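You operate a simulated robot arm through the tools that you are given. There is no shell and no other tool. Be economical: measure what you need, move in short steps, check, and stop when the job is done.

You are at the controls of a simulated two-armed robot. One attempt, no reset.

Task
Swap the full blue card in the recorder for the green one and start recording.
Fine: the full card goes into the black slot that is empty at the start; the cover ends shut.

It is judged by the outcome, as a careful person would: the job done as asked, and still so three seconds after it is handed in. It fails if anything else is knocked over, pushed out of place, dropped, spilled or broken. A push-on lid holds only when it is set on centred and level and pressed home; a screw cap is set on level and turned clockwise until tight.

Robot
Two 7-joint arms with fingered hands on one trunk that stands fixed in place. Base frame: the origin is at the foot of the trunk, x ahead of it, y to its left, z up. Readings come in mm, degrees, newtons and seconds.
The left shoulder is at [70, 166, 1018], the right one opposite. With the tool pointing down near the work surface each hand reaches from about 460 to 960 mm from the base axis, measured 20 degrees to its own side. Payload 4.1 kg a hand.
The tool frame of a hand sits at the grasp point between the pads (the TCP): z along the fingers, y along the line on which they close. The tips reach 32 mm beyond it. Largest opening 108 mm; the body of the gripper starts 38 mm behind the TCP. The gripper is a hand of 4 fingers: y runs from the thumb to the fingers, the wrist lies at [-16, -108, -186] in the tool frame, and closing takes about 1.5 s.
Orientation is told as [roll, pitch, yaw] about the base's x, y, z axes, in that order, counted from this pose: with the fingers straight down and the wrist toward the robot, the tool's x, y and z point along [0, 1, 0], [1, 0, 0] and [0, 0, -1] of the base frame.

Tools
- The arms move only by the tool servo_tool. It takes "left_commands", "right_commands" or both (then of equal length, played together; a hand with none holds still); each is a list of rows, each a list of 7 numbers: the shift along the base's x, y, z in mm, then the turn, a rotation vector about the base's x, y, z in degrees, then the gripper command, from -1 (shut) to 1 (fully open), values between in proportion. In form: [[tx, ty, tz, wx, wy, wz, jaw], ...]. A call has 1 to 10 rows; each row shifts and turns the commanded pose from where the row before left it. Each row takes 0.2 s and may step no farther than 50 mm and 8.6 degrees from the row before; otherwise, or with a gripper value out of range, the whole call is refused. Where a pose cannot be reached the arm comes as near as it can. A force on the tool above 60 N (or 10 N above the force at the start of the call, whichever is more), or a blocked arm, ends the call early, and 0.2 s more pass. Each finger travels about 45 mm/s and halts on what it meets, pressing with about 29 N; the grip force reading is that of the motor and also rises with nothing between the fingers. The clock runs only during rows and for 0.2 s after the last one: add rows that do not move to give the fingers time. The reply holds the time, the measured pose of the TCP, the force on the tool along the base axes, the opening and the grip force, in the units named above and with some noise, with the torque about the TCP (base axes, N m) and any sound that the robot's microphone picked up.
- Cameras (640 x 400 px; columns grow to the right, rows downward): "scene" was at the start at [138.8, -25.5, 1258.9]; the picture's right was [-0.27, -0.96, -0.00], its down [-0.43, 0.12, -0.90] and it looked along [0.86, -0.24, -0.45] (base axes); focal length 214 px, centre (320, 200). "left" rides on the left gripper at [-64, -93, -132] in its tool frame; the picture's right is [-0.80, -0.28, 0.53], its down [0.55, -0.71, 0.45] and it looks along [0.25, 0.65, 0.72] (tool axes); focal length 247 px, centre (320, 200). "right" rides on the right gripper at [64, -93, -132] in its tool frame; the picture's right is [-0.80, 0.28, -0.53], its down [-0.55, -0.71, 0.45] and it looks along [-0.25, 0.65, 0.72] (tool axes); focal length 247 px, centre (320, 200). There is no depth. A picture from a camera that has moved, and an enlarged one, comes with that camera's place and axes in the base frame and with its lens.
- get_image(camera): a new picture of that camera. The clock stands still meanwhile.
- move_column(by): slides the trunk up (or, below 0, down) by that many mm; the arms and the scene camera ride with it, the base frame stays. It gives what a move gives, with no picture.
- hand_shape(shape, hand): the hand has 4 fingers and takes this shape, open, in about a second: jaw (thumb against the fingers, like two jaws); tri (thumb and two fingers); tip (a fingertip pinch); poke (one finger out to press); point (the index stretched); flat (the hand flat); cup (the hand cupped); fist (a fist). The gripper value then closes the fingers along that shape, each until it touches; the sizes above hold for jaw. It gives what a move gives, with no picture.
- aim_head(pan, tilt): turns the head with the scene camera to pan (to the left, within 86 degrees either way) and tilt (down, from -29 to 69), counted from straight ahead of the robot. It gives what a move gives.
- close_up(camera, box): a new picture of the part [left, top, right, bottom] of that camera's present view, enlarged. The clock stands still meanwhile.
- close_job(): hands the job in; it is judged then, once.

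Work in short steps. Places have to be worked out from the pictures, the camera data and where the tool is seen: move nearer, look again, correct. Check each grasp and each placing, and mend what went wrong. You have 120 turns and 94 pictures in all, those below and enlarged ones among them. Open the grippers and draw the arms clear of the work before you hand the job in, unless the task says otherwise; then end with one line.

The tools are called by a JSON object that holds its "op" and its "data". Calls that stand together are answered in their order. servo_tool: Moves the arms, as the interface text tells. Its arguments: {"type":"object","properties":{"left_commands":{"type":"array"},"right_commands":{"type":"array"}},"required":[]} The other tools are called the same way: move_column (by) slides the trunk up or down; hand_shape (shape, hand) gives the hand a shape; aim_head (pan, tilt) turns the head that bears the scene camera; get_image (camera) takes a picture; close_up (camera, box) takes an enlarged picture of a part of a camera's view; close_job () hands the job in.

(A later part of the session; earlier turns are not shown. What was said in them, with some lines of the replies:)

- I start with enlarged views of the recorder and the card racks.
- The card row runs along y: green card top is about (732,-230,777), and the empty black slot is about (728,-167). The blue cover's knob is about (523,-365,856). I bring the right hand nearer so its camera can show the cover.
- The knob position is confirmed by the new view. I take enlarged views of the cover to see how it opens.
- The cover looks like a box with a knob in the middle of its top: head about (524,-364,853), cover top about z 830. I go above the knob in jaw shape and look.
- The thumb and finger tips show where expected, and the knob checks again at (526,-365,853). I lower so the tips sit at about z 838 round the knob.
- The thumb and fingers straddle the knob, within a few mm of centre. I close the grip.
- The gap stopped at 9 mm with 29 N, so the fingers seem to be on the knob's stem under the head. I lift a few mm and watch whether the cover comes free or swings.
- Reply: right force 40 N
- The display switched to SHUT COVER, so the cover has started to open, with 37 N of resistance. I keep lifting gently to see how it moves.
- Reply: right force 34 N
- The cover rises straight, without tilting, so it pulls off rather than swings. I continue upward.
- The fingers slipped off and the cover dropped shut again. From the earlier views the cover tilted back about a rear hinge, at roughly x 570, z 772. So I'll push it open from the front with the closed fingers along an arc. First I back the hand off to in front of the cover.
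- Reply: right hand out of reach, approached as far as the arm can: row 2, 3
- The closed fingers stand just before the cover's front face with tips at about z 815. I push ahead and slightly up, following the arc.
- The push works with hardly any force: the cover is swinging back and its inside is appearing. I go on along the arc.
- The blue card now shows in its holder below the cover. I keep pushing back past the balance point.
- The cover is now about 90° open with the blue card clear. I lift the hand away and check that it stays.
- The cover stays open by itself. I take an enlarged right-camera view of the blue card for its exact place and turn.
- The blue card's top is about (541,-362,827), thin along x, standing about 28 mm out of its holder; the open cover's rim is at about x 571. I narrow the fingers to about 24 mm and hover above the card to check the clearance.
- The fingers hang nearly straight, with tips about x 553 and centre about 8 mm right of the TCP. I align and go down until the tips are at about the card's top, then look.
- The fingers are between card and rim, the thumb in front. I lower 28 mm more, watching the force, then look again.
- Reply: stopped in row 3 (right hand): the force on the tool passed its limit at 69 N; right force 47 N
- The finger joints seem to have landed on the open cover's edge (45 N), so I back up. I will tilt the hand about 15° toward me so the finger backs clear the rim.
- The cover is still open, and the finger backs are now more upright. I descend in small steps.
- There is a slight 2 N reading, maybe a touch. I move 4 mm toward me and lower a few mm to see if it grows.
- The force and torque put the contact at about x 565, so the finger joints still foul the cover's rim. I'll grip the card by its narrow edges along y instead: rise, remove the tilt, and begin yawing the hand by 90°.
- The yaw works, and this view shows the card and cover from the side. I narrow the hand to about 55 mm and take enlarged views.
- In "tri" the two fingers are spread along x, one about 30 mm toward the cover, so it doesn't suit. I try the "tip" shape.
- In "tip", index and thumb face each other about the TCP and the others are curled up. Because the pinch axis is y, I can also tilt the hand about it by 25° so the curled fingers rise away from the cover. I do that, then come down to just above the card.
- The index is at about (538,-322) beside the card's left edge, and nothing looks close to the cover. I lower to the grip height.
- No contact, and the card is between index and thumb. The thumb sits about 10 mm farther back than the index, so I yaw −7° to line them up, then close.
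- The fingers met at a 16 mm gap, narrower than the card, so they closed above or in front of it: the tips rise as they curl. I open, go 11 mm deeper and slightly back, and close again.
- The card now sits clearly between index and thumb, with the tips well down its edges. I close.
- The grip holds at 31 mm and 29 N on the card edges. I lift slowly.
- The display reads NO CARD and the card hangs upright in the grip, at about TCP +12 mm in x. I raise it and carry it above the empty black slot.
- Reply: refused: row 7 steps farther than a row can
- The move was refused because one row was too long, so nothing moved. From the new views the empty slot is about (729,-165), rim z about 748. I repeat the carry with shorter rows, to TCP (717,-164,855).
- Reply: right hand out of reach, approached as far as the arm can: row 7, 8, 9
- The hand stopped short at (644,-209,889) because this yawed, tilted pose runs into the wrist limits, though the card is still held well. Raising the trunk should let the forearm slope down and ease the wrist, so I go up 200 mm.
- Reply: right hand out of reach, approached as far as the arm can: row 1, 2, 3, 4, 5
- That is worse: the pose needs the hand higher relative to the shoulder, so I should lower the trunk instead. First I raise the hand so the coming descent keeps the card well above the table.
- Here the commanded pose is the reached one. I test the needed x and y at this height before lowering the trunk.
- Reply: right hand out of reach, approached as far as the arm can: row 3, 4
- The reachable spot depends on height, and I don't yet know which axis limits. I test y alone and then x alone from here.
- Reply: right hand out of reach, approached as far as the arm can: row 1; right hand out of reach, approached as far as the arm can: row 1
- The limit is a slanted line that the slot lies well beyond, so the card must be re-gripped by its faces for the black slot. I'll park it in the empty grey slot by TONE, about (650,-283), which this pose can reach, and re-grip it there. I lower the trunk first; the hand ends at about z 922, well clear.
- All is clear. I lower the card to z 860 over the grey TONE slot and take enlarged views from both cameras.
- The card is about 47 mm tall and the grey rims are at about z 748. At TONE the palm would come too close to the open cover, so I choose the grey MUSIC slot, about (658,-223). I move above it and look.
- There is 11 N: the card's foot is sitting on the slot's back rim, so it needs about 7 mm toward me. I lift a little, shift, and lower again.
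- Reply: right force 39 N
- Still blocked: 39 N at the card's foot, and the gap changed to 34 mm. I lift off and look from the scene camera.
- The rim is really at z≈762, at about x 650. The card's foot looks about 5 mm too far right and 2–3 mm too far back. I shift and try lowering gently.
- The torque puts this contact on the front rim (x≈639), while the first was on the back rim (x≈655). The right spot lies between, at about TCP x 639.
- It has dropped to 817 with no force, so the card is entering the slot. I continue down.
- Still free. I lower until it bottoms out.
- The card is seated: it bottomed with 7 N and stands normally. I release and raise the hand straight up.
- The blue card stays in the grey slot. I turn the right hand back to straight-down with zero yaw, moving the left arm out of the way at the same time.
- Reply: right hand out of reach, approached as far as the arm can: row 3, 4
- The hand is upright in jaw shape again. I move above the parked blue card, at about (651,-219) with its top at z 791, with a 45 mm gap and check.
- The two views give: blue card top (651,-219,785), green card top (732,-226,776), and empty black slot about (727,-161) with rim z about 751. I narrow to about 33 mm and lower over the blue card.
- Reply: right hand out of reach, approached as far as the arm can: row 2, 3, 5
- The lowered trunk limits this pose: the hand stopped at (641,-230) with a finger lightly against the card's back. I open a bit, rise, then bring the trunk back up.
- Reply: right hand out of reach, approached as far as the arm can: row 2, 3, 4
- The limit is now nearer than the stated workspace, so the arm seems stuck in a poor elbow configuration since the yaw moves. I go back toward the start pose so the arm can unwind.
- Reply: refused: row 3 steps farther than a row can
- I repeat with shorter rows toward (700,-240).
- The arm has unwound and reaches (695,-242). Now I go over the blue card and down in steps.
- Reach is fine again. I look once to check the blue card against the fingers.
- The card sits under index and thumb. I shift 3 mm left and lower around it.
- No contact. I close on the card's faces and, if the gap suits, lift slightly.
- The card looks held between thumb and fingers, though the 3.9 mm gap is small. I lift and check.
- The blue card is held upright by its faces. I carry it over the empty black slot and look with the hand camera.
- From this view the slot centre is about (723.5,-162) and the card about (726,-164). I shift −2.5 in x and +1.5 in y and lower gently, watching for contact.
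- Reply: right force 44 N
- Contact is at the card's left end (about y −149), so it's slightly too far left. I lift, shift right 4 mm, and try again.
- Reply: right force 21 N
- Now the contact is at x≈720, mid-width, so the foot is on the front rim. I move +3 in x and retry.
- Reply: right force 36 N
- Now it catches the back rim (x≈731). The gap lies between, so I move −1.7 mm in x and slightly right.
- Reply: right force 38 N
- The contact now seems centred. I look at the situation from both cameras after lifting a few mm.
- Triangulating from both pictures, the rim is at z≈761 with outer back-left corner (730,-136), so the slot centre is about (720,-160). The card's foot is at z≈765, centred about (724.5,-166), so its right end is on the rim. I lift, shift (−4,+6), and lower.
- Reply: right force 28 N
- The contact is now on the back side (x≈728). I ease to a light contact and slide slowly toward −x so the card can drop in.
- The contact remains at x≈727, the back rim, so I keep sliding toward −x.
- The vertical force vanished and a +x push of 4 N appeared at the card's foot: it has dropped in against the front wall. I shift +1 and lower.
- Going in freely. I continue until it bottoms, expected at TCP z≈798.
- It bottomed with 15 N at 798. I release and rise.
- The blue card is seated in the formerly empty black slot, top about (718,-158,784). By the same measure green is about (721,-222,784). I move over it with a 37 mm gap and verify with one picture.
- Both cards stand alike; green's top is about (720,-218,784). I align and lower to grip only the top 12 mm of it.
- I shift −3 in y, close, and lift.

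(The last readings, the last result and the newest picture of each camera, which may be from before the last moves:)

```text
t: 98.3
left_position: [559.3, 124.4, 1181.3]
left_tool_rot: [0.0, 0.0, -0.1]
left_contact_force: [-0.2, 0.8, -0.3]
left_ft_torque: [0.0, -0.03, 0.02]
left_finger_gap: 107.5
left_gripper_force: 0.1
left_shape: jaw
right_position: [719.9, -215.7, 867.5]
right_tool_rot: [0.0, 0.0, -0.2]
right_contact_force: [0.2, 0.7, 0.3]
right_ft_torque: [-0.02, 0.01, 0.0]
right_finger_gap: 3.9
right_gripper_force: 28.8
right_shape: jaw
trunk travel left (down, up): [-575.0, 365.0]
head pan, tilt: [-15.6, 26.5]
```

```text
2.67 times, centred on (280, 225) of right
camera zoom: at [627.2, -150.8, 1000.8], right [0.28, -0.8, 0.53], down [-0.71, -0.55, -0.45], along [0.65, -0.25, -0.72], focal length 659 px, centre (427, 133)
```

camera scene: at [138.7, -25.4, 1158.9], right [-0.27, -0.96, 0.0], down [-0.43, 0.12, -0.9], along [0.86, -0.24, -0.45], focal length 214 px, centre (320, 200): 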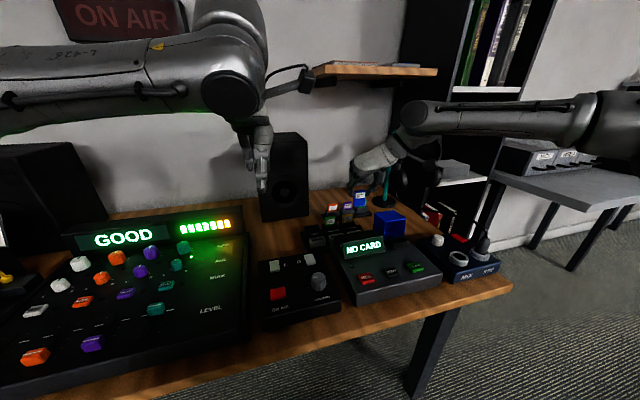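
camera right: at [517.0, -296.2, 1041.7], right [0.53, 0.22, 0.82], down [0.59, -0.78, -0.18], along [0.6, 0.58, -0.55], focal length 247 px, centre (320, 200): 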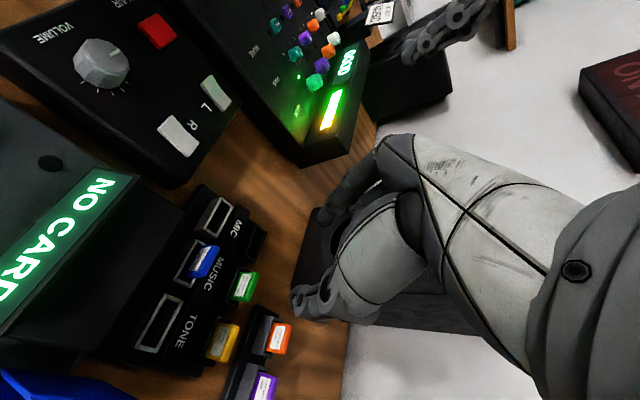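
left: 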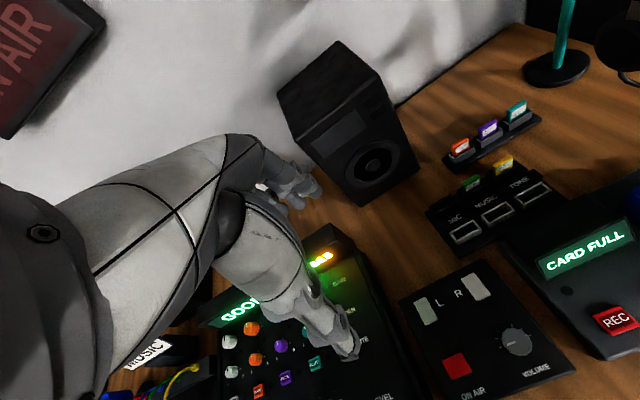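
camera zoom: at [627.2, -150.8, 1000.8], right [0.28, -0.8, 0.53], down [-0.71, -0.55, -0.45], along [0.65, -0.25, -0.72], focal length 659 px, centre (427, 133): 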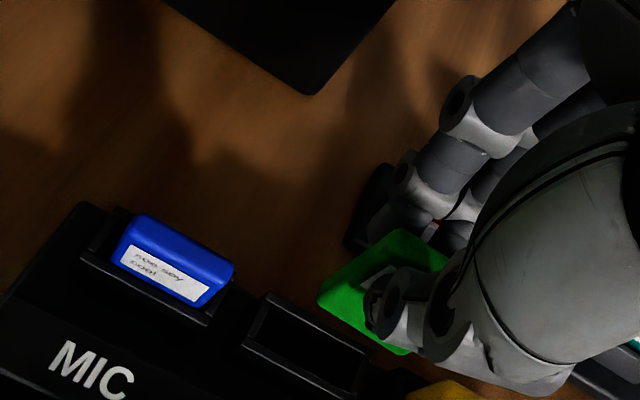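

Green is held upright, with its top about 21 mm below the TCP. I carry it high and over to the recorder, stopping above its holder.

{"op": "servo_tool", "data": {"right_commands": [[0, 0, 40, 0, 0, 0, -1], [-10, 0, 45, 0, 0, 0, -1], [-34, -29, 5, 0, 0, 0, -1], [-34, -29, 0, 0, 0, 0, -1], [-34, -29, 0, 0, 0, 0, -1], [-34, -29, 0, 0, 0, 0, -1], [-32, -28, 0, 0, 0, 0, -1], [0, 0, -35, 0, 0, 0, -1], [0, 0, -33, 0, 0, 0, -1], [0, 0, 0, 0, 0, 0, -1]]}}

{"op": "close_up", "data": {"camera": "scene", "box": [350, 220, 446, 280]}}

{"op": "close_up", "data": {"camera": "right", "box": [180, 170, 372, 290]}}

```text
t: 100.5
left_position: [560.5, 125.6, 1182.1]
left_tool_rot: [0.0, 0.0, 0.0]
left_contact_force: [-0.1, 0.8, 0.2]
left_ft_torque: [0.02, 0.0, 0.02]
left_finger_gap: 107.4
left_gripper_force: 0.0
left_shape: jaw
right_position: [542.8, -364.0, 890.1]
right_tool_rot: [-0.1, -0.1, 0.0]
right_contact_force: [0.4, 1.0, -0.2]
right_ft_torque: [0.01, -0.02, 0.03]
right_finger_gap: 3.6
right_gripper_force: 29.6
right_shape: jaw
trunk travel left (down, up): [-575.0, 365.0]
head pan, tilt: [-15.6, 26.5]
```

```text
6.67 times, centred on (398, 250) of scene
camera zoom: at [139.0, -25.2, 1308.9], right [-0.27, -0.96, 0.0], down [-0.43, 0.12, -0.9], along [0.86, -0.24, -0.45], focal length 1430 px, centre (-200, -133)
```

zoom: 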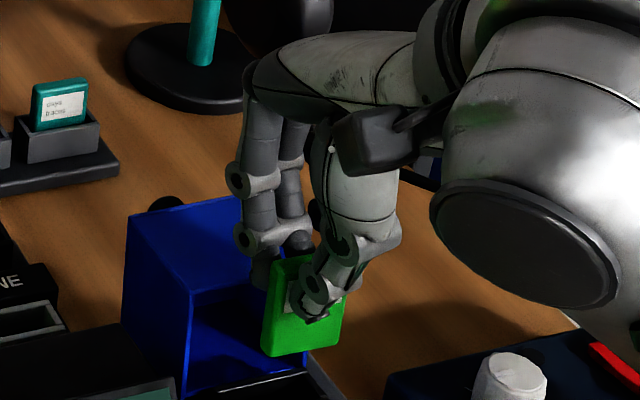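

```text
3.33 times, centred on (276, 230) of right
camera zoom: at [449.5, -299.0, 1023.1], right [0.28, -0.8, 0.53], down [-0.71, -0.55, -0.45], along [0.65, -0.25, -0.72], focal length 823 px, centre (467, 100)
```

zoom: 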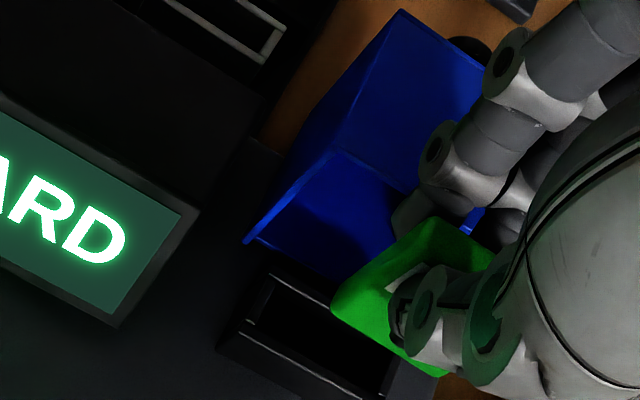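

The holder opening's centre is about (544,-361.5); the card's left-bottom-front corner is at (543,-354), so its centre is about (545.5,-370). I shift (−2,+8) and lower, watching force.

{"op": "servo_tool", "data": {"right_commands": [[-2, 8, 0, 0, 0, 0, -1], [0, 0, -10, 0, 0, 0, -1], [0, 0, -10, 0, 0, 0, -1], [0, 0, -5, 0, 0, 0, -1], [0, 0, -3, 0, 0, 0, -1], [0, 0, 0, 0, 0, 0, -1]]}}

```text
t: 101.9
left_position: [558.5, 125.1, 1181.2]
left_tool_rot: [0.0, 0.0, 0.0]
left_contact_force: [-0.3, -0.2, 0.4]
left_ft_torque: [0.0, 0.01, 0.02]
left_finger_gap: 107.6
left_gripper_force: 0.0
left_shape: jaw
right_position: [539.9, -354.0, 863.3]
right_tool_rot: [0.0, -0.1, -0.1]
right_contact_force: [-2.6, 0.0, 2.8]
right_ft_torque: [-0.01, -0.06, -0.06]
right_finger_gap: 3.6
right_gripper_force: 28.6
right_shape: jaw
trunk travel left (down, up): [-575.0, 365.0]
head pan, tilt: [-15.6, 26.5]
```

A light sideways touch at the right-hand finger suggests it meets the cover's edge. The holder is roomy, so I tilt the hand 8° toward me, keep the card's foot in place, and go on.

{"op": "servo_tool", "data": {"right_commands": [[0, 0, 5, 0, 0, 0, -1], [-9, 0, 1, 0, -8, 0, -1], [0, 0, 0, 0, 0, 0, -1], [0, 0, -4, 0, 0, 0, -1], [0, 0, -3, 0, 0, 0, -1], [0, 0, -3, 0, 0, 0, -1], [0, 0, 0, 0, 0, 0, -1]]}}

```text
t: 103.5
left_position: [560.1, 124.6, 1182.5]
left_tool_rot: [0.0, 0.1, 0.1]
left_contact_force: [-0.9, 0.1, 0.6]
left_ft_torque: [0.04, -0.05, 0.01]
left_finger_gap: 107.6
left_gripper_force: 0.0
left_shape: jaw
right_position: [532.3, -352.4, 859.2]
right_tool_rot: [0.1, -8.2, -0.2]
right_contact_force: [-0.4, -0.4, -1.1]
right_ft_torque: [-0.01, 0.01, 0.01]
right_finger_gap: 3.9
right_gripper_force: 29.9
right_shape: jaw
trunk travel left (down, up): [-575.0, 365.0]
head pan, tilt: [-15.6, 26.5]
```

No force now, with the card's foot about at rim level or just inside. I lower further.

{"op": "servo_tool", "data": {"right_commands": [[0, -2, -3, 0, 0, 0, -1], [0, 0, -3, 0, 0, 0, -1], [0, 0, -3, 0, 0, 0, -1], [0, 0, 0, 0, 0, 0, -1]]}}

```text
t: 104.5
left_position: [556.4, 127.3, 1183.4]
left_tool_rot: [-0.1, -0.2, 0.0]
left_contact_force: [-0.1, 0.1, 0.8]
left_ft_torque: [-0.02, -0.02, 0.01]
left_finger_gap: 107.8
left_gripper_force: 0.0
left_shape: jaw
right_position: [530.2, -353.4, 854.7]
right_tool_rot: [-0.2, -8.8, -0.3]
right_contact_force: [2.8, -4.8, 42.5]
right_ft_torque: [-0.09, -0.33, 0.02]
right_finger_gap: 5.8
right_gripper_force: 28.6
right_shape: jaw
trunk travel left (down, up): [-575.0, 365.0]
head pan, tilt: [-15.6, 26.5]
```

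It stopped with 42 N. I ease up 4 mm and take one close picture.

{"op": "servo_tool", "data": {"right_commands": [[0, 0, 5, 0, 0, 0, -1], [0, 0, 0, 0, 0, 0, -1]]}}

{"op": "close_up", "data": {"camera": "right", "box": [220, 190, 332, 290]}}

```text
t: 105.1
left_position: [557.2, 126.5, 1182.9]
left_tool_rot: [-0.1, -0.1, -0.1]
left_contact_force: [-0.2, -0.3, -0.3]
left_ft_torque: [-0.02, -0.02, -0.01]
left_finger_gap: 107.7
left_gripper_force: 0.1
left_shape: jaw
right_position: [528.6, -353.9, 856.6]
right_tool_rot: [-0.1, -8.2, -0.1]
right_contact_force: [2.6, -1.1, 22.2]
right_ft_torque: [0.0, -0.21, 0.01]
right_finger_gap: 5.7
right_gripper_force: 28.9
right_shape: jaw
trunk travel left (down, up): [-575.0, 365.0]
head pan, tilt: [-15.6, 26.5]
```

```text
4.00 times, centred on (276, 240) of right
camera zoom: at [420.7, -288.5, 974.0], right [0.2, -0.8, 0.57], down [-0.64, -0.55, -0.54], along [0.74, -0.25, -0.62], focal length 988 px, centre (496, 40)
```

zoom: 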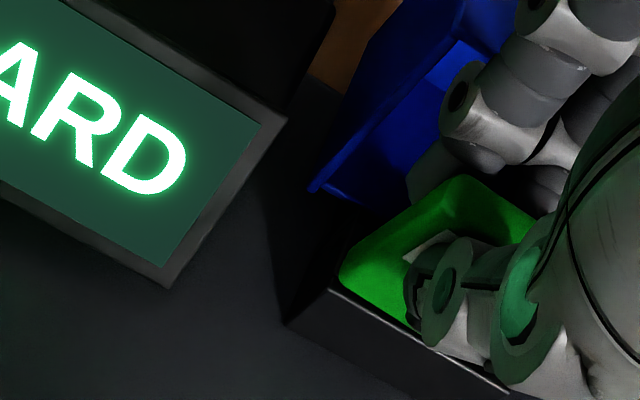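

The card's left end is over the holder's left wall, and its foot is close to the front rim. I lift, move 5 mm right and 2 mm back, and lower again.

{"op": "servo_tool", "data": {"right_commands": [[0, 0, 8, 0, 0, 0, -1], [2, -5, 0, 0, 0, 0, -1], [0, 0, -4, 0, 0, 0, -1], [0, 0, -4, 0, 0, 0, -1], [0, 0, -4, 0, 0, 0, -1], [0, 0, -3, 0, 0, 0, -1], [0, 0, 0, 0, 0, 0, -1]]}}

```text
t: 106.7
left_position: [555.0, 126.8, 1183.4]
left_tool_rot: [-0.1, -0.2, 0.0]
left_contact_force: [-0.3, 0.0, -0.2]
left_ft_torque: [0.01, 0.01, -0.01]
left_finger_gap: 107.6
left_gripper_force: 0.0
left_shape: jaw
right_position: [532.2, -358.2, 855.6]
right_tool_rot: [-0.3, -8.8, -0.2]
right_contact_force: [4.0, -7.6, 49.4]
right_ft_torque: [-0.16, -0.44, 0.0]
right_finger_gap: 6.5
right_gripper_force: 28.8
right_shape: jaw
trunk travel left (down, up): [-575.0, 365.0]
head pan, tilt: [-15.6, 26.5]
```

The contact is still on the front rim, left side, at about (536,-351). I ease to light pressure and slide back (+x) and slightly right until it drops.

{"op": "servo_tool", "data": {"right_commands": [[0, 0, 7, 0, 0, 0, -1], [1, -0.6, 0, 0, 0, 0, -1], [1, -0.6, 0, 0, 0, 0, -1], [1, -0.6, 0, 0, 0, 0, -1], [1, -0.6, 0, 0, 0, 0, -1], [1, -0.6, 0, 0, 0, 0, -1], [0, 0, 0, 0, 0, 0, -1]]}}

```text
t: 108.3
left_position: [555.8, 127.0, 1182.6]
left_tool_rot: [-0.2, -0.2, 0.0]
left_contact_force: [-0.4, 0.0, 0.1]
left_ft_torque: [0.01, 0.02, 0.0]
left_finger_gap: 107.6
left_gripper_force: 0.1
left_shape: jaw
right_position: [535.3, -361.0, 856.5]
right_tool_rot: [0.0, -8.2, 0.0]
right_contact_force: [-11.8, 8.6, 16.2]
right_ft_torque: [0.13, 0.03, 0.05]
right_finger_gap: 5.5
right_gripper_force: 28.5
right_shape: jaw
trunk travel left (down, up): [-575.0, 365.0]
head pan, tilt: [-15.6, 26.5]
```

The sideways forces are unclear now. I spend one scene picture on the card and holder.

{"op": "close_up", "data": {"camera": "scene", "box": [360, 245, 424, 285]}}

```text
10.00 times, centred on (392, 265) of scene
camera zoom: at [135.2, -22.9, 1309.3], right [-0.27, -0.96, 0.0], down [-0.43, 0.12, -0.9], along [0.86, -0.24, -0.44], focal length 2145 px, centre (-400, -450)
```

zoom: 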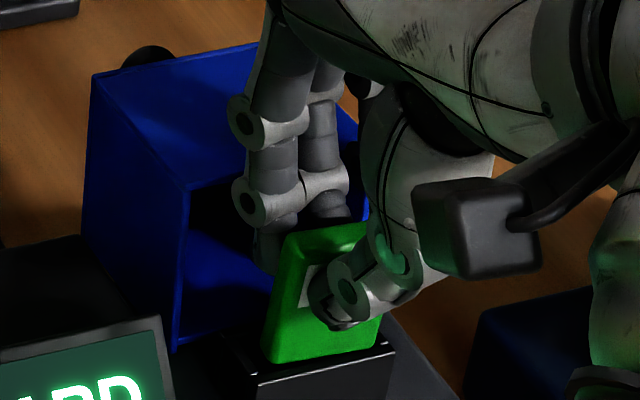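

The card looks centred on the holder left-to-right. The sideways forces fit it being inside, pressed against the back and right walls. I relax (−2.5,+1.5) and lower again.

{"op": "servo_tool", "data": {"right_commands": [[-2.5, 1.5, 1, 0, 0, 0, -1], [0, 0, 0, 0, 0, 0, -1], [0, 0, -3, 0, 0, 0, -1], [0, 0, -3, 0, 0, 0, -1], [0, 0, 0, 0, 0, 0, -1]]}}

```text
t: 109.5
left_position: [557.7, 127.0, 1184.3]
left_tool_rot: [-0.1, -0.2, 0.0]
left_contact_force: [-0.1, 0.5, 0.5]
left_ft_torque: [0.02, 0.04, 0.02]
left_finger_gap: 107.9
left_gripper_force: 0.0
left_shape: jaw
right_position: [534.0, -360.5, 854.4]
right_tool_rot: [-0.2, -8.6, -0.2]
right_contact_force: [1.8, -3.9, 42.1]
right_ft_torque: [-0.14, -0.39, -0.02]
right_finger_gap: 6.6
right_gripper_force: 29.0
right_shape: jaw
trunk travel left (down, up): [-575.0, 365.0]
head pan, tilt: [-15.6, 26.5]
```

The contact is near the card's front-bottom edge and position errors are a few mm, so I do a light-pressure search: slide toward me and then left.

{"op": "servo_tool", "data": {"right_commands": [[0, 0, 3, 0, 0, 0, -1], [-1, 0, 0, 0, 0, 0, -1], [-1, 0, 0, 0, 0, 0, -1], [-1, 0, 0, 0, 0, 0, -1], [0, 1, 0, 0, 0, 0, -1], [0, 1, 0, 0, 0, 0, -1], [0, 1, 0, 0, 0, 0, -1], [0, 0, 0, 0, 0, 0, -1]]}}

```text
t: 111.3
left_position: [557.4, 124.8, 1182.7]
left_tool_rot: [-0.1, -0.2, 0.0]
left_contact_force: [-0.2, -0.2, 0.2]
left_ft_torque: [0.01, -0.02, -0.01]
left_finger_gap: 107.6
left_gripper_force: 0.2
left_shape: jaw
right_position: [530.8, -359.2, 855.1]
right_tool_rot: [-0.2, -8.2, -0.3]
right_contact_force: [1.3, -12.8, 35.0]
right_ft_torque: [-0.3, -0.31, -0.06]
right_finger_gap: 6.8
right_gripper_force: 29.6
right_shape: jaw
trunk travel left (down, up): [-575.0, 365.0]
head pan, tilt: [-15.6, 26.5]
```

The card now seems confined in y (left wall at −359, right wall at −361), so it is in the mouth of the slot, but the 8° tilt probably jams it. I straighten the hand while pivoting about the card's foot, then lower.

{"op": "servo_tool", "data": {"right_commands": [[0, -1.5, 5, 0, 0, 0, -1], [4.2, 0, 0, 0, 4, 0, -1], [4.2, 0, 0, 0, 4.2, 0, -1], [0, 0, 0, 0, 0, 0, -1], [0, 0, -3, 0, 0, 0, -1], [0, 0, -3, 0, 0, 0, -1], [0, 0, 0, 0, 0, 0, -1]]}}

```text
t: 112.9
left_position: [553.0, 127.3, 1183.3]
left_tool_rot: [-0.1, -0.3, -0.1]
left_contact_force: [-0.2, -0.4, -0.4]
left_ft_torque: [0.0, 0.02, -0.01]
left_finger_gap: 108.0
left_gripper_force: 0.0
left_shape: jaw
right_position: [539.6, -358.8, 857.6]
right_tool_rot: [-0.2, -0.3, -0.1]
right_contact_force: [-17.1, 2.2, 31.5]
right_ft_torque: [-0.16, -0.53, -0.08]
right_finger_gap: 4.1
right_gripper_force: 29.0
right_shape: jaw
trunk travel left (down, up): [-575.0, 365.0]
head pan, tilt: [-15.6, 26.5]
```

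This contact computes to (565,-365,842): the fingers on the cover's edge, so the tilt is needed. I return to the tilt, unload vertically, and test by small ±y moves whether the card is really captured by the slot walls.

{"op": "servo_tool", "data": {"right_commands": [[0, 0, 5, 0, 0, 0, -1], [-4.2, 0, 0, 0, -4, 0, -1], [-4.2, -1.5, 0, 0, -4.2, 0, -1], [0, 0, -2, 0, 0, 0, -1], [0, 0, 0, 0, 0, 0, -1]]}}

{"op": "servo_tool", "data": {"right_commands": [[0, 2, 0, 0, 0, 0, -1], [0, 2, 0, 0, 0, 0, -1], [0, 0, 0, 0, 0, 0, -1]]}}

{"op": "servo_tool", "data": {"right_commands": [[0, -4, 0, 0, 0, 0, -1], [0, -4, 0, 0, 0, 0, -1], [0, 0, 0, 0, 0, 0, -1]]}}

```text
t: 114.1
left_position: [558.0, 126.0, 1182.2]
left_tool_rot: [-0.1, -0.1, 0.0]
left_contact_force: [0.2, -0.4, 0.2]
left_ft_torque: [0.0, -0.01, 0.02]
left_finger_gap: 107.8
left_gripper_force: 0.1
left_shape: jaw
right_position: [532.0, -360.7, 855.4]
right_tool_rot: [-0.1, -8.2, -0.2]
right_contact_force: [-0.6, 3.3, 16.2]
right_ft_torque: [0.07, 0.06, -0.01]
right_finger_gap: 5.3
right_gripper_force: 29.1
right_shape: jaw
trunk travel left (down, up): [-575.0, 365.0]
head pan, tilt: [-15.6, 26.5]
```

```text
t: 114.9
left_position: [557.7, 124.9, 1183.1]
left_tool_rot: [0.0, -0.2, 0.0]
left_contact_force: [-0.3, 0.2, -0.1]
left_ft_torque: [0.01, 0.01, -0.01]
left_finger_gap: 107.8
left_gripper_force: 0.1
left_shape: jaw
right_position: [533.3, -357.9, 855.8]
right_tool_rot: [-0.1, -8.2, -0.2]
right_contact_force: [-0.9, -8.0, 17.3]
right_ft_torque: [-0.21, -0.02, -0.02]
right_finger_gap: 5.0
right_gripper_force: 28.5
right_shape: jaw
trunk travel left (down, up): [-575.0, 365.0]
head pan, tilt: [-15.6, 26.5]
```

```text
t: 115.7
left_position: [558.9, 126.1, 1181.9]
left_tool_rot: [-0.1, 0.1, -0.1]
left_contact_force: [0.2, -0.3, 0.0]
left_ft_torque: [0.01, -0.01, 0.0]
left_finger_gap: 107.7
left_gripper_force: 0.1
left_shape: jaw
right_position: [533.2, -365.0, 856.6]
right_tool_rot: [0.0, -8.1, -0.2]
right_contact_force: [-0.6, 1.2, 8.5]
right_ft_torque: [-0.01, 0.05, -0.02]
right_finger_gap: 5.4
right_gripper_force: 29.4
right_shape: jaw
trunk travel left (down, up): [-575.0, 365.0]
head pan, tilt: [-15.6, 26.5]
```

The card slides in y with friction-like forces, so it still rests on the rim. The contacts average x≈536, which is the front rim, while the cover's edge stops the hand from moving back. More tilt swings the foot backward without moving the fingers, so I go to about −12° at y −361.5 and try again.

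{"op": "servo_tool", "data": {"right_commands": [[0, 1, 7, 0, 0, 0, -1], [-1, 2.5, 0, 0, -4, 0, -1], [0, 0, 0, 0, 0, 0, -1], [0, 0, -4, 0, 0, 0, -1], [0, 0, -3, 0, 0, 0, -1], [0, 0, -3, 0, 0, 0, -1], [0, 0, 0, 0, 0, 0, -1]]}}

```text
t: 117.3
left_position: [560.6, 125.5, 1181.1]
left_tool_rot: [-0.1, 0.1, 0.1]
left_contact_force: [0.2, -0.6, 0.6]
left_ft_torque: [0.0, -0.05, -0.03]
left_finger_gap: 107.7
left_gripper_force: 0.0
left_shape: jaw
right_position: [532.0, -361.1, 851.9]
right_tool_rot: [0.0, -11.9, -0.2]
right_contact_force: [1.9, 0.9, 0.8]
right_ft_torque: [-0.01, -0.12, 0.06]
right_finger_gap: 4.9
right_gripper_force: 28.9
right_shape: jaw
trunk travel left (down, up): [-575.0, 365.0]
head pan, tilt: [-15.6, 26.5]
```

It dropped in: z 852 with almost no force. I continue lowering.

{"op": "servo_tool", "data": {"right_commands": [[0, 0, -3, 0, 0, 0, -1], [0, 0, -3, 0, 0, 0, -1], [0, 0, -2, 0, 0, 0, -1], [0, 0, 0, 0, 0, 0, -1]]}}

```text
t: 118.3
left_position: [560.0, 125.4, 1182.3]
left_tool_rot: [0.0, 0.0, 0.0]
left_contact_force: [1.1, 0.1, 0.3]
left_ft_torque: [-0.03, -0.02, -0.02]
left_finger_gap: 107.8
left_gripper_force: 0.0
left_shape: jaw
right_position: [530.3, -361.7, 846.1]
right_tool_rot: [0.0, -12.0, -0.2]
right_contact_force: [1.2, 0.6, 4.8]
right_ft_torque: [-0.06, -0.29, 0.06]
right_finger_gap: 4.9
right_gripper_force: 28.8
right_shape: jaw
trunk travel left (down, up): [-575.0, 365.0]
head pan, tilt: [-15.6, 26.5]
```

It's about 11 mm in, and the fingers begin to touch the cover (5 N). I release with a small opening so the card drops home, then rise straight up.

{"op": "servo_tool", "data": {"right_commands": [[0, 0, 1, 0, 0, 0, -0.85], [0, 0, 0, 0, 0, 0, -0.75], [0, 0, 0, 0, 0, 0, -0.72], [0, 0, 6, 0, 0, 0, -0.72], [0, 0, 10, 0, 0, 0, -0.72], [0, 0, 25, 0, 0, 0, -0.72], [0, 0, 30, 0, 0, 0, -0.72], [-5, 0, 20, 0, 0, 0, -0.72]]}}

{"op": "close_up", "data": {"camera": "scene", "box": [340, 235, 436, 305]}}

```text
t: 120.1
left_position: [558.8, 125.0, 1181.6]
left_tool_rot: [0.0, -0.1, 0.0]
left_contact_force: [0.2, 0.1, 0.2]
left_ft_torque: [0.04, 0.01, 0.01]
left_finger_gap: 107.5
left_gripper_force: 0.1
left_shape: jaw
right_position: [526.4, -359.7, 936.8]
right_tool_rot: [0.0, -12.1, -0.2]
right_contact_force: [0.2, 0.4, -0.1]
right_ft_torque: [0.02, 0.01, 0.01]
right_finger_gap: 15.1
right_gripper_force: 0.1
right_shape: jaw
trunk travel left (down, up): [-575.0, 365.0]
head pan, tilt: [-15.6, 26.5]
```

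```text
5.71 times, centred on (388, 270) of scene
camera zoom: at [138.5, -25.4, 1308.9], right [-0.27, -0.96, 0.0], down [-0.43, 0.12, -0.9], along [0.86, -0.24, -0.45], focal length 1226 px, centre (-69, -200)
```

zoom: 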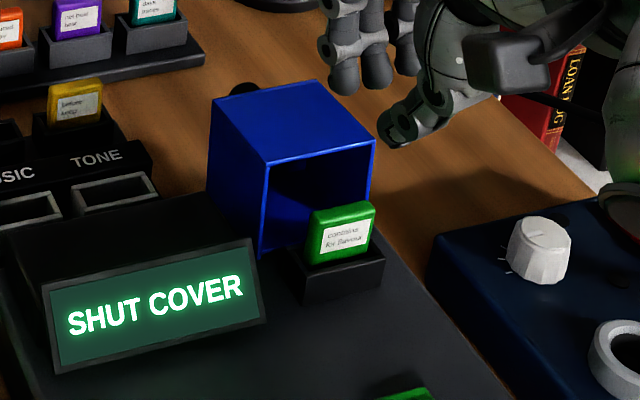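

The green card is seated and the display asks to shut the cover. I straighten the hand, close the fingers, and move high over to behind the opened cover.

{"op": "servo_tool", "data": {"right_commands": [[0, 0, 5, 0, 6, 0, -1], [5, 0, 5, 0, 6.1, 0, -1], [45, 0, 0, 0, 0, 0, -1], [45, 0, 0, 0, 0, 0, -1], [45, 0, 0, 0, 0, 0, -1], [14, 0, -10, 0, 0, 0, -1], [0, 0, -40, 0, 0, 0, -1], [0, 0, -40, 0, 0, 0, -1], [0, 0, 0, 0, 0, 0, -1]]}}

{"op": "close_up", "data": {"camera": "scene", "box": [340, 205, 452, 275]}}

```text
t: 122.1
left_position: [560.1, 125.4, 1180.9]
left_tool_rot: [0.1, 0.0, 0.0]
left_contact_force: [0.1, 0.2, 0.1]
left_ft_torque: [0.01, -0.02, -0.02]
left_finger_gap: 107.5
left_gripper_force: 0.1
left_shape: jaw
right_position: [680.0, -362.8, 854.3]
right_tool_rot: [0.0, 0.0, -0.1]
right_contact_force: [-0.6, -0.2, 0.1]
right_ft_torque: [0.0, 0.0, 0.0]
right_finger_gap: 0.0
right_gripper_force: 28.5
right_shape: jaw
trunk travel left (down, up): [-575.0, 365.0]
head pan, tilt: [-15.6, 26.5]
```

```text
5.71 times, centred on (396, 240) of scene
camera zoom: at [138.5, -25.2, 1308.9], right [-0.27, -0.96, 0.0], down [-0.43, 0.12, -0.9], along [0.86, -0.24, -0.45], focal length 1226 px, centre (-114, -29)
```

zoom: 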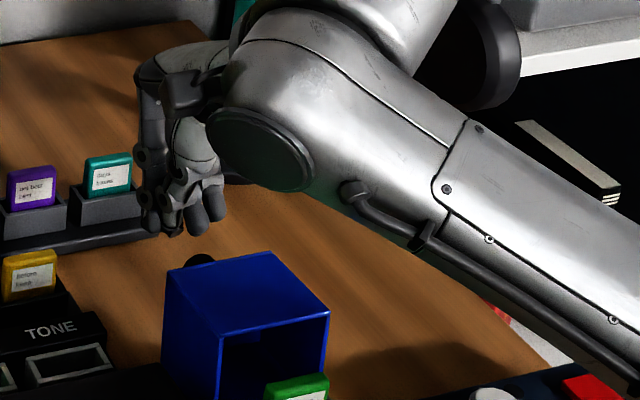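

The hand is behind the cover. I push toward me along the closing arc.

{"op": "servo_tool", "data": {"right_commands": [[-19, 0, 0, 0, 0, 0, -1], [-15, 0, 0, 0, 0, 0, -1], [-10, 0, 3, 0, 0, 0, -1], [-10, 0, 5, 0, 0, 0, -1], [-10, 0, 6, 0, 0, 0, -1], [-10, 0, 5, 0, 0, 0, -1], [-10, 0, 4, 0, 0, 0, -1], [0, 0, 0, 0, 0, 0, -1]]}}

```text
t: 123.9
left_position: [558.3, 129.0, 1182.3]
left_tool_rot: [-0.4, -0.1, 0.0]
left_contact_force: [0.1, -0.2, -0.5]
left_ft_torque: [0.04, 0.0, -0.02]
left_finger_gap: 107.8
left_gripper_force: 0.0
left_shape: jaw
right_position: [597.0, -358.0, 886.2]
right_tool_rot: [-0.1, -0.9, -0.2]
right_contact_force: [23.4, 1.1, 54.3]
right_ft_torque: [-0.14, -0.95, 0.12]
right_finger_gap: 0.2
right_gripper_force: 29.2
right_shape: jaw
trunk travel left (down, up): [-575.0, 365.0]
head pan, tilt: [-15.6, 26.5]
```

The upward push suggests the fingertips rode onto the knob. Better to push on the knob end itself from behind, so I back up, go behind the knob, lower, and push it along its arc.

{"op": "servo_tool", "data": {"right_commands": [[5, -1, 20, 0, 0, 0, -1], [30, 0, 20, 0, 0, 0, -1], [45, 0, 0, 0, 0, 0, -1], [20, 0, -20, 0, 0, 0, -1], [0, 0, -40, 0, 0, 0, -1], [0, 0, -30, 0, 0, 0, -1], [0, 0, 0, 0, 0, 0, -1]]}}

```text
t: 125.5
left_position: [559.8, 124.3, 1181.5]
left_tool_rot: [0.0, 0.0, -0.1]
left_contact_force: [0.0, 0.0, 0.2]
left_ft_torque: [0.0, 0.0, 0.0]
left_finger_gap: 107.7
left_gripper_force: 0.0
left_shape: jaw
right_position: [697.3, -364.7, 827.6]
right_tool_rot: [0.1, 0.0, -0.1]
right_contact_force: [0.2, 0.7, -0.5]
right_ft_torque: [-0.05, 0.02, 0.02]
right_finger_gap: 0.0
right_gripper_force: 28.7
right_shape: jaw
trunk travel left (down, up): [-575.0, 365.0]
head pan, tilt: [-15.6, 26.5]
```

Behind the knob with tips at z≈796. I push toward me, rising with the knob's arc.

{"op": "servo_tool", "data": {"right_commands": [[-15, 2, 0, 0, 0, 0, -1], [-14, 0, 0, 0, 0, 0, -1], [-10, 0, 5, 0, 0, 0, -1], [-10, 0, 7, 0, 0, 0, -1], [-10, 0, 8, 0, 0, 0, -1], [-10, 0, 8, 0, 0, 0, -1], [-10, 0, 7, 0, 0, 0, -1], [0, 0, 0, 0, 0, 0, -1]]}}

```text
t: 127.3
left_position: [560.2, 125.3, 1181.1]
left_tool_rot: [0.0, 0.0, 0.0]
left_contact_force: [0.2, 0.1, -0.4]
left_ft_torque: [-0.02, 0.0, 0.01]
left_finger_gap: 107.6
left_gripper_force: 0.1
left_shape: jaw
right_position: [617.2, -361.7, 863.7]
right_tool_rot: [0.0, 0.1, -0.2]
right_contact_force: [0.2, -1.0, -0.2]
right_ft_torque: [0.0, -0.02, 0.01]
right_finger_gap: 0.1
right_gripper_force: 28.9
right_shape: jaw
trunk travel left (down, up): [-575.0, 365.0]
head pan, tilt: [-15.6, 26.5]
```

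Moving freely with no jam. I continue forward past the balance point.

{"op": "servo_tool", "data": {"right_commands": [[-10, 0, 4, 0, 0, 0, -1], [-10, 0, 3, 0, 0, 0, -1], [-10, 0, 3, 0, 0, 0, -1], [-10, 0, 2, 0, 0, 0, -1], [-10, 0, 0, 0, 0, 0, -1], [0, 0, 0, 0, 0, 0, -1]]}}

{"op": "close_up", "data": {"camera": "scene", "box": [340, 215, 452, 285]}}

```text
t: 128.7
left_position: [560.0, 124.3, 1181.7]
left_tool_rot: [0.0, -0.1, -0.1]
left_contact_force: [-0.8, 0.1, 0.4]
left_ft_torque: [0.04, -0.01, 0.02]
left_finger_gap: 108.0
left_gripper_force: 0.1
left_shape: jaw
right_position: [567.9, -361.4, 876.7]
right_tool_rot: [0.0, 0.2, -0.2]
right_contact_force: [1.3, -1.9, -4.6]
right_ft_torque: [-0.01, -0.07, 0.01]
right_finger_gap: 0.0
right_gripper_force: 29.0
right_shape: jaw
trunk travel left (down, up): [-575.0, 365.0]
head pan, tilt: [-15.6, 26.5]
```

```text
5.71 times, centred on (396, 250) of scene
camera zoom: at [139.6, -25.9, 1308.7], right [-0.27, -0.96, 0.0], down [-0.43, 0.12, -0.89], along [0.86, -0.24, -0.45], focal length 1226 px, centre (-114, -86)
```

zoom: 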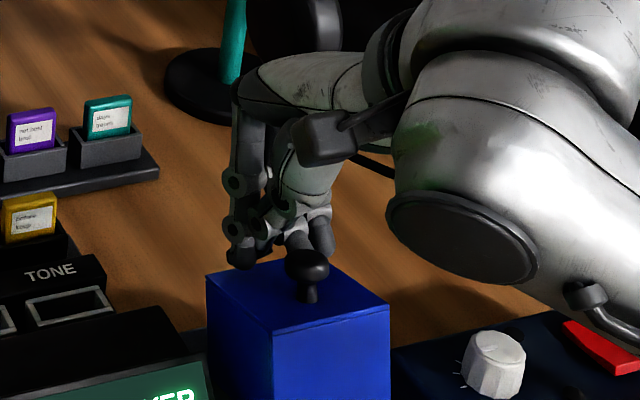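

The cover is nearly shut, with the fingers behind the knob. I push a little further until it falls shut, then lift away.

{"op": "servo_tool", "data": {"right_commands": [[-7, 0, 0, 0, 0, 0, -1], [-7, 0, 0, 0, 0, 0, -1], [-5, 0, 0, 0, 0, 0, -1], [0, 0, 0, 0, 0, 0, -1], [8, 0, 5, 0, 0, 0, -1], [10, 0, 25, 0, 0, 0, -1], [0, 0, 35, 0, 0, 0, -1]]}}

```text
t: 130.3
left_position: [559.5, 124.9, 1182.1]
left_tool_rot: [0.0, 0.0, -0.1]
left_contact_force: [-0.2, 0.3, 0.2]
left_ft_torque: [-0.01, 0.04, 0.02]
left_finger_gap: 107.5
left_gripper_force: 0.0
left_shape: jaw
right_position: [566.6, -357.9, 943.1]
right_tool_rot: [0.0, 0.0, -0.2]
right_contact_force: [0.2, 0.3, -1.0]
right_ft_torque: [0.02, -0.03, -0.02]
right_finger_gap: 0.1
right_gripper_force: 28.9
right_shape: jaw
trunk travel left (down, up): [-575.0, 365.0]
head pan, tilt: [-15.6, 26.5]
```

I check the cover and display, and locate the REC button in the same picture.

{"op": "close_up", "data": {"camera": "scene", "box": [325, 240, 437, 310]}}

```text
5.71 times, centred on (381, 275) of scene
camera zoom: at [138.4, -24.9, 1308.9], right [-0.27, -0.96, 0.0], down [-0.43, 0.12, -0.9], along [0.86, -0.24, -0.45], focal length 1226 px, centre (-29, -229)
```

zoom: 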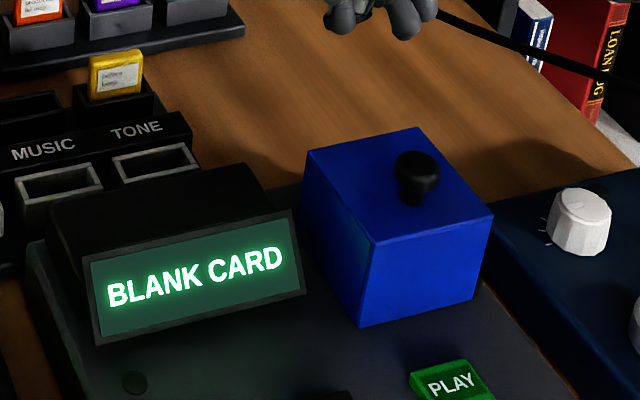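

The display reads BLANK CARD: green is recognised and the cover is shut. REC was triangulated at about (460,-223), top z≈778. I move the closed hand above it.

{"op": "servo_tool", "data": {"right_commands": [[-20, 35, 0, 0, 0, 0, -1], [-26, 35, 0, 0, 0, 0, -1], [-26, 35, 0, 0, 0, 0, -1], [-26, 34, 0, 0, 0, 0, -1], [0, 0, -35, 0, 0, 0, -1], [0, 0, -35, 0, 0, 0, -1], [0, 0, 0, 0, 0, 0, -1]]}}

```text
t: 131.9
left_position: [560.1, 124.1, 1181.0]
left_tool_rot: [0.0, 0.0, 0.1]
left_contact_force: [-0.1, 0.3, -0.2]
left_ft_torque: [-0.01, 0.01, -0.02]
left_finger_gap: 107.7
left_gripper_force: 0.1
left_shape: jaw
right_position: [524.4, -228.4, 868.6]
right_tool_rot: [0.1, 0.1, 0.0]
right_contact_force: [-0.7, -1.0, -0.2]
right_ft_torque: [0.03, 0.05, 0.02]
right_finger_gap: 0.1
right_gripper_force: 28.8
right_shape: jaw
right hand out of reach, approached as far as the arm can: row 3, 4
trunk travel left (down, up): [-575.0, 365.0]
head pan, tilt: [-15.6, 26.5]
```

This pose can't come nearer than x 524. Yawed 90° the wrist lies to the right instead of toward me, which frees the reach. I rise, yaw, and move in.

{"op": "servo_tool", "data": {"right_commands": [[0, 0, 40, 0, 0, 8.5, -1], [0, 0, 10, 0, 0, 8.5, -1], [0, 0, 0, 0, 0, 8.5, -1], [0, 0, 0, 0, 0, 8.5, -1], [0, 0, 0, 0, 0, 8.5, -1], [-10, 0, 0, 0, 0, 8.5, -1], [-10, 0, 0, 0, 0, 8.5, -1], [-10, 0, 0, 0, 0, 8.5, -1], [-15, 0, 0, 0, 0, 8.5, -1], [-15, 4, 0, 0, 0, 8.5, -1]]}}

```text
t: 134.1
left_position: [560.7, 126.1, 1181.6]
left_tool_rot: [0.0, 0.0, -0.1]
left_contact_force: [-0.7, -1.0, 0.5]
left_ft_torque: [0.02, -0.03, 0.01]
left_finger_gap: 107.4
left_gripper_force: 0.0
left_shape: jaw
right_position: [465.4, -223.4, 919.1]
right_tool_rot: [0.1, 0.0, 85.0]
right_contact_force: [0.2, 0.0, -0.7]
right_ft_torque: [-0.03, -0.04, 0.0]
right_finger_gap: 0.0
right_gripper_force: 29.0
right_shape: jaw
trunk travel left (down, up): [-575.0, 365.0]
head pan, tilt: [-15.6, 26.5]
```

The hand now stands over REC at (465,-223). I come lower, to tips at about z 800, and verify with one picture.

{"op": "servo_tool", "data": {"right_commands": [[-5, 0, -30, 0, 0, 0, -1], [-2, 0, -35, 0, 0, 0, -1], [0, 0, -20, 0, 0, 0, -1], [0, 0, 0, 0, 0, 0, -1]]}}

{"op": "get_image", "data": {"camera": "right"}}

```text
t: 135.1
left_position: [558.9, 124.3, 1182.2]
left_tool_rot: [0.0, 0.0, 0.0]
left_contact_force: [-0.1, -0.7, 1.4]
left_ft_torque: [0.01, 0.02, -0.01]
left_finger_gap: 107.6
left_gripper_force: 0.0
left_shape: jaw
right_position: [459.6, -222.4, 835.4]
right_tool_rot: [0.0, 0.0, 84.8]
right_contact_force: [0.4, -0.4, -0.2]
right_ft_torque: [0.0, -0.01, 0.0]
right_finger_gap: 0.0
right_gripper_force: 28.6
right_shape: jaw
trunk travel left (down, up): [-575.0, 365.0]
head pan, tilt: [-15.6, 26.5]
```

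```text
0 pictures are left
camera right: at [387.3, -310.1, 969.1], right [0.82, 0.21, 0.53], down [0.48, -0.75, -0.45], along [0.31, 0.62, -0.72], focal length 247 px, centre (320, 200)
```

right: 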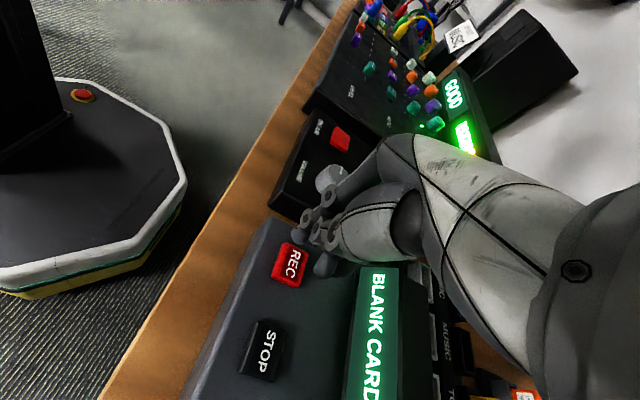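

REC checks at (461,-224,≈777), right under the fingertips. I shift 3 mm toward me, then lower in small steps, watching force and sound. No pictures remain.

{"op": "servo_tool", "data": {"right_commands": [[-3, -1, -12, 0, 0, 0, -1], [0, 0, -8, 0, 0, 0, -1], [0, 0, -3, 0, 0, 0, -1], [0, 0, 0, 0, 0, 0, -1]]}}

```text
t: 136.1
left_position: [559.4, 123.8, 1180.4]
left_tool_rot: [-0.1, 0.0, 0.0]
left_contact_force: [-0.2, 0.2, -0.2]
left_ft_torque: [0.01, 0.02, 0.01]
left_finger_gap: 107.4
left_gripper_force: 0.1
left_shape: jaw
right_position: [455.5, -223.3, 811.8]
right_tool_rot: [0.0, -0.1, 84.8]
right_contact_force: [0.2, 0.5, 1.6]
right_ft_torque: [0.03, 0.0, -0.01]
right_finger_gap: 0.0
right_gripper_force: 29.3
right_shape: jaw
trunk travel left (down, up): [-575.0, 365.0]
head pan, tilt: [-15.6, 26.5]
heard: click
```

A click sounded as the button went down, so REC is pressed. I rise straight up without pressing again.

{"op": "servo_tool", "data": {"right_commands": [[0, 0, 10, 0, 0, 0, -1], [0, 0, 35, 0, 0, 0, -1], [0, 0, 45, 0, 0, 0, -1], [0, 0, 45, 0, 0, 0, -0.5], [0, -20, 40, 0, 0, 0, 0], [0, -30, 30, 0, 0, 0, 0.5]]}}

```text
t: 137.5
left_position: [559.1, 124.5, 1181.1]
left_tool_rot: [-0.1, 0.1, 0.1]
left_contact_force: [-0.5, 0.3, -0.7]
left_ft_torque: [0.01, 0.01, -0.01]
left_finger_gap: 107.6
left_gripper_force: 0.1
left_shape: jaw
right_position: [457.1, -271.8, 1018.8]
right_tool_rot: [0.0, 0.1, 84.9]
right_contact_force: [0.6, -0.3, 0.5]
right_ft_torque: [0.03, -0.01, -0.01]
right_finger_gap: 42.6
right_gripper_force: 0.0
right_shape: jaw
trunk travel left (down, up): [-575.0, 365.0]
head pan, tilt: [-15.6, 26.5]
```

I draw the arm farther off to the right with the gripper open.

{"op": "servo_tool", "data": {"right_commands": [[0, -40, 20, 0, 0, 0, 1], [0, -40, 20, 0, 0, 0, 1], [0, -40, 10, 0, 0, 0, 1], [0, -40, 0, 0, 0, 0, 1], [0, 0, 0, 0, 0, 0, 1], [0, 0, 0, 0, 0, 0, 1]]}}

```text
t: 138.9
left_position: [559.0, 124.0, 1180.9]
left_tool_rot: [0.0, 0.0, 0.0]
left_contact_force: [-0.1, -0.3, -0.1]
left_ft_torque: [0.07, 0.0, -0.01]
left_finger_gap: 107.6
left_gripper_force: 0.1
left_shape: jaw
right_position: [453.8, -433.3, 1066.4]
right_tool_rot: [0.0, 0.0, 84.8]
right_contact_force: [-0.1, -1.0, 0.0]
right_ft_torque: [-0.01, 0.04, 0.02]
right_finger_gap: 107.6
right_gripper_force: 0.0
right_shape: jaw
trunk travel left (down, up): [-575.0, 365.0]
head pan, tilt: [-15.6, 26.5]
```

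Both arms are clear and the grippers are open, so I hand the job in.

{"op": "close_job", "data": {}}

```text
The job is handed in.
```

The blue card is in the black slot that was empty, the green card is in the recorder with the cover shut (its display read BLANK CARD), and I pressed REC once and heard a click; I had no pictures left, so I did not see the display confirm that recording started.
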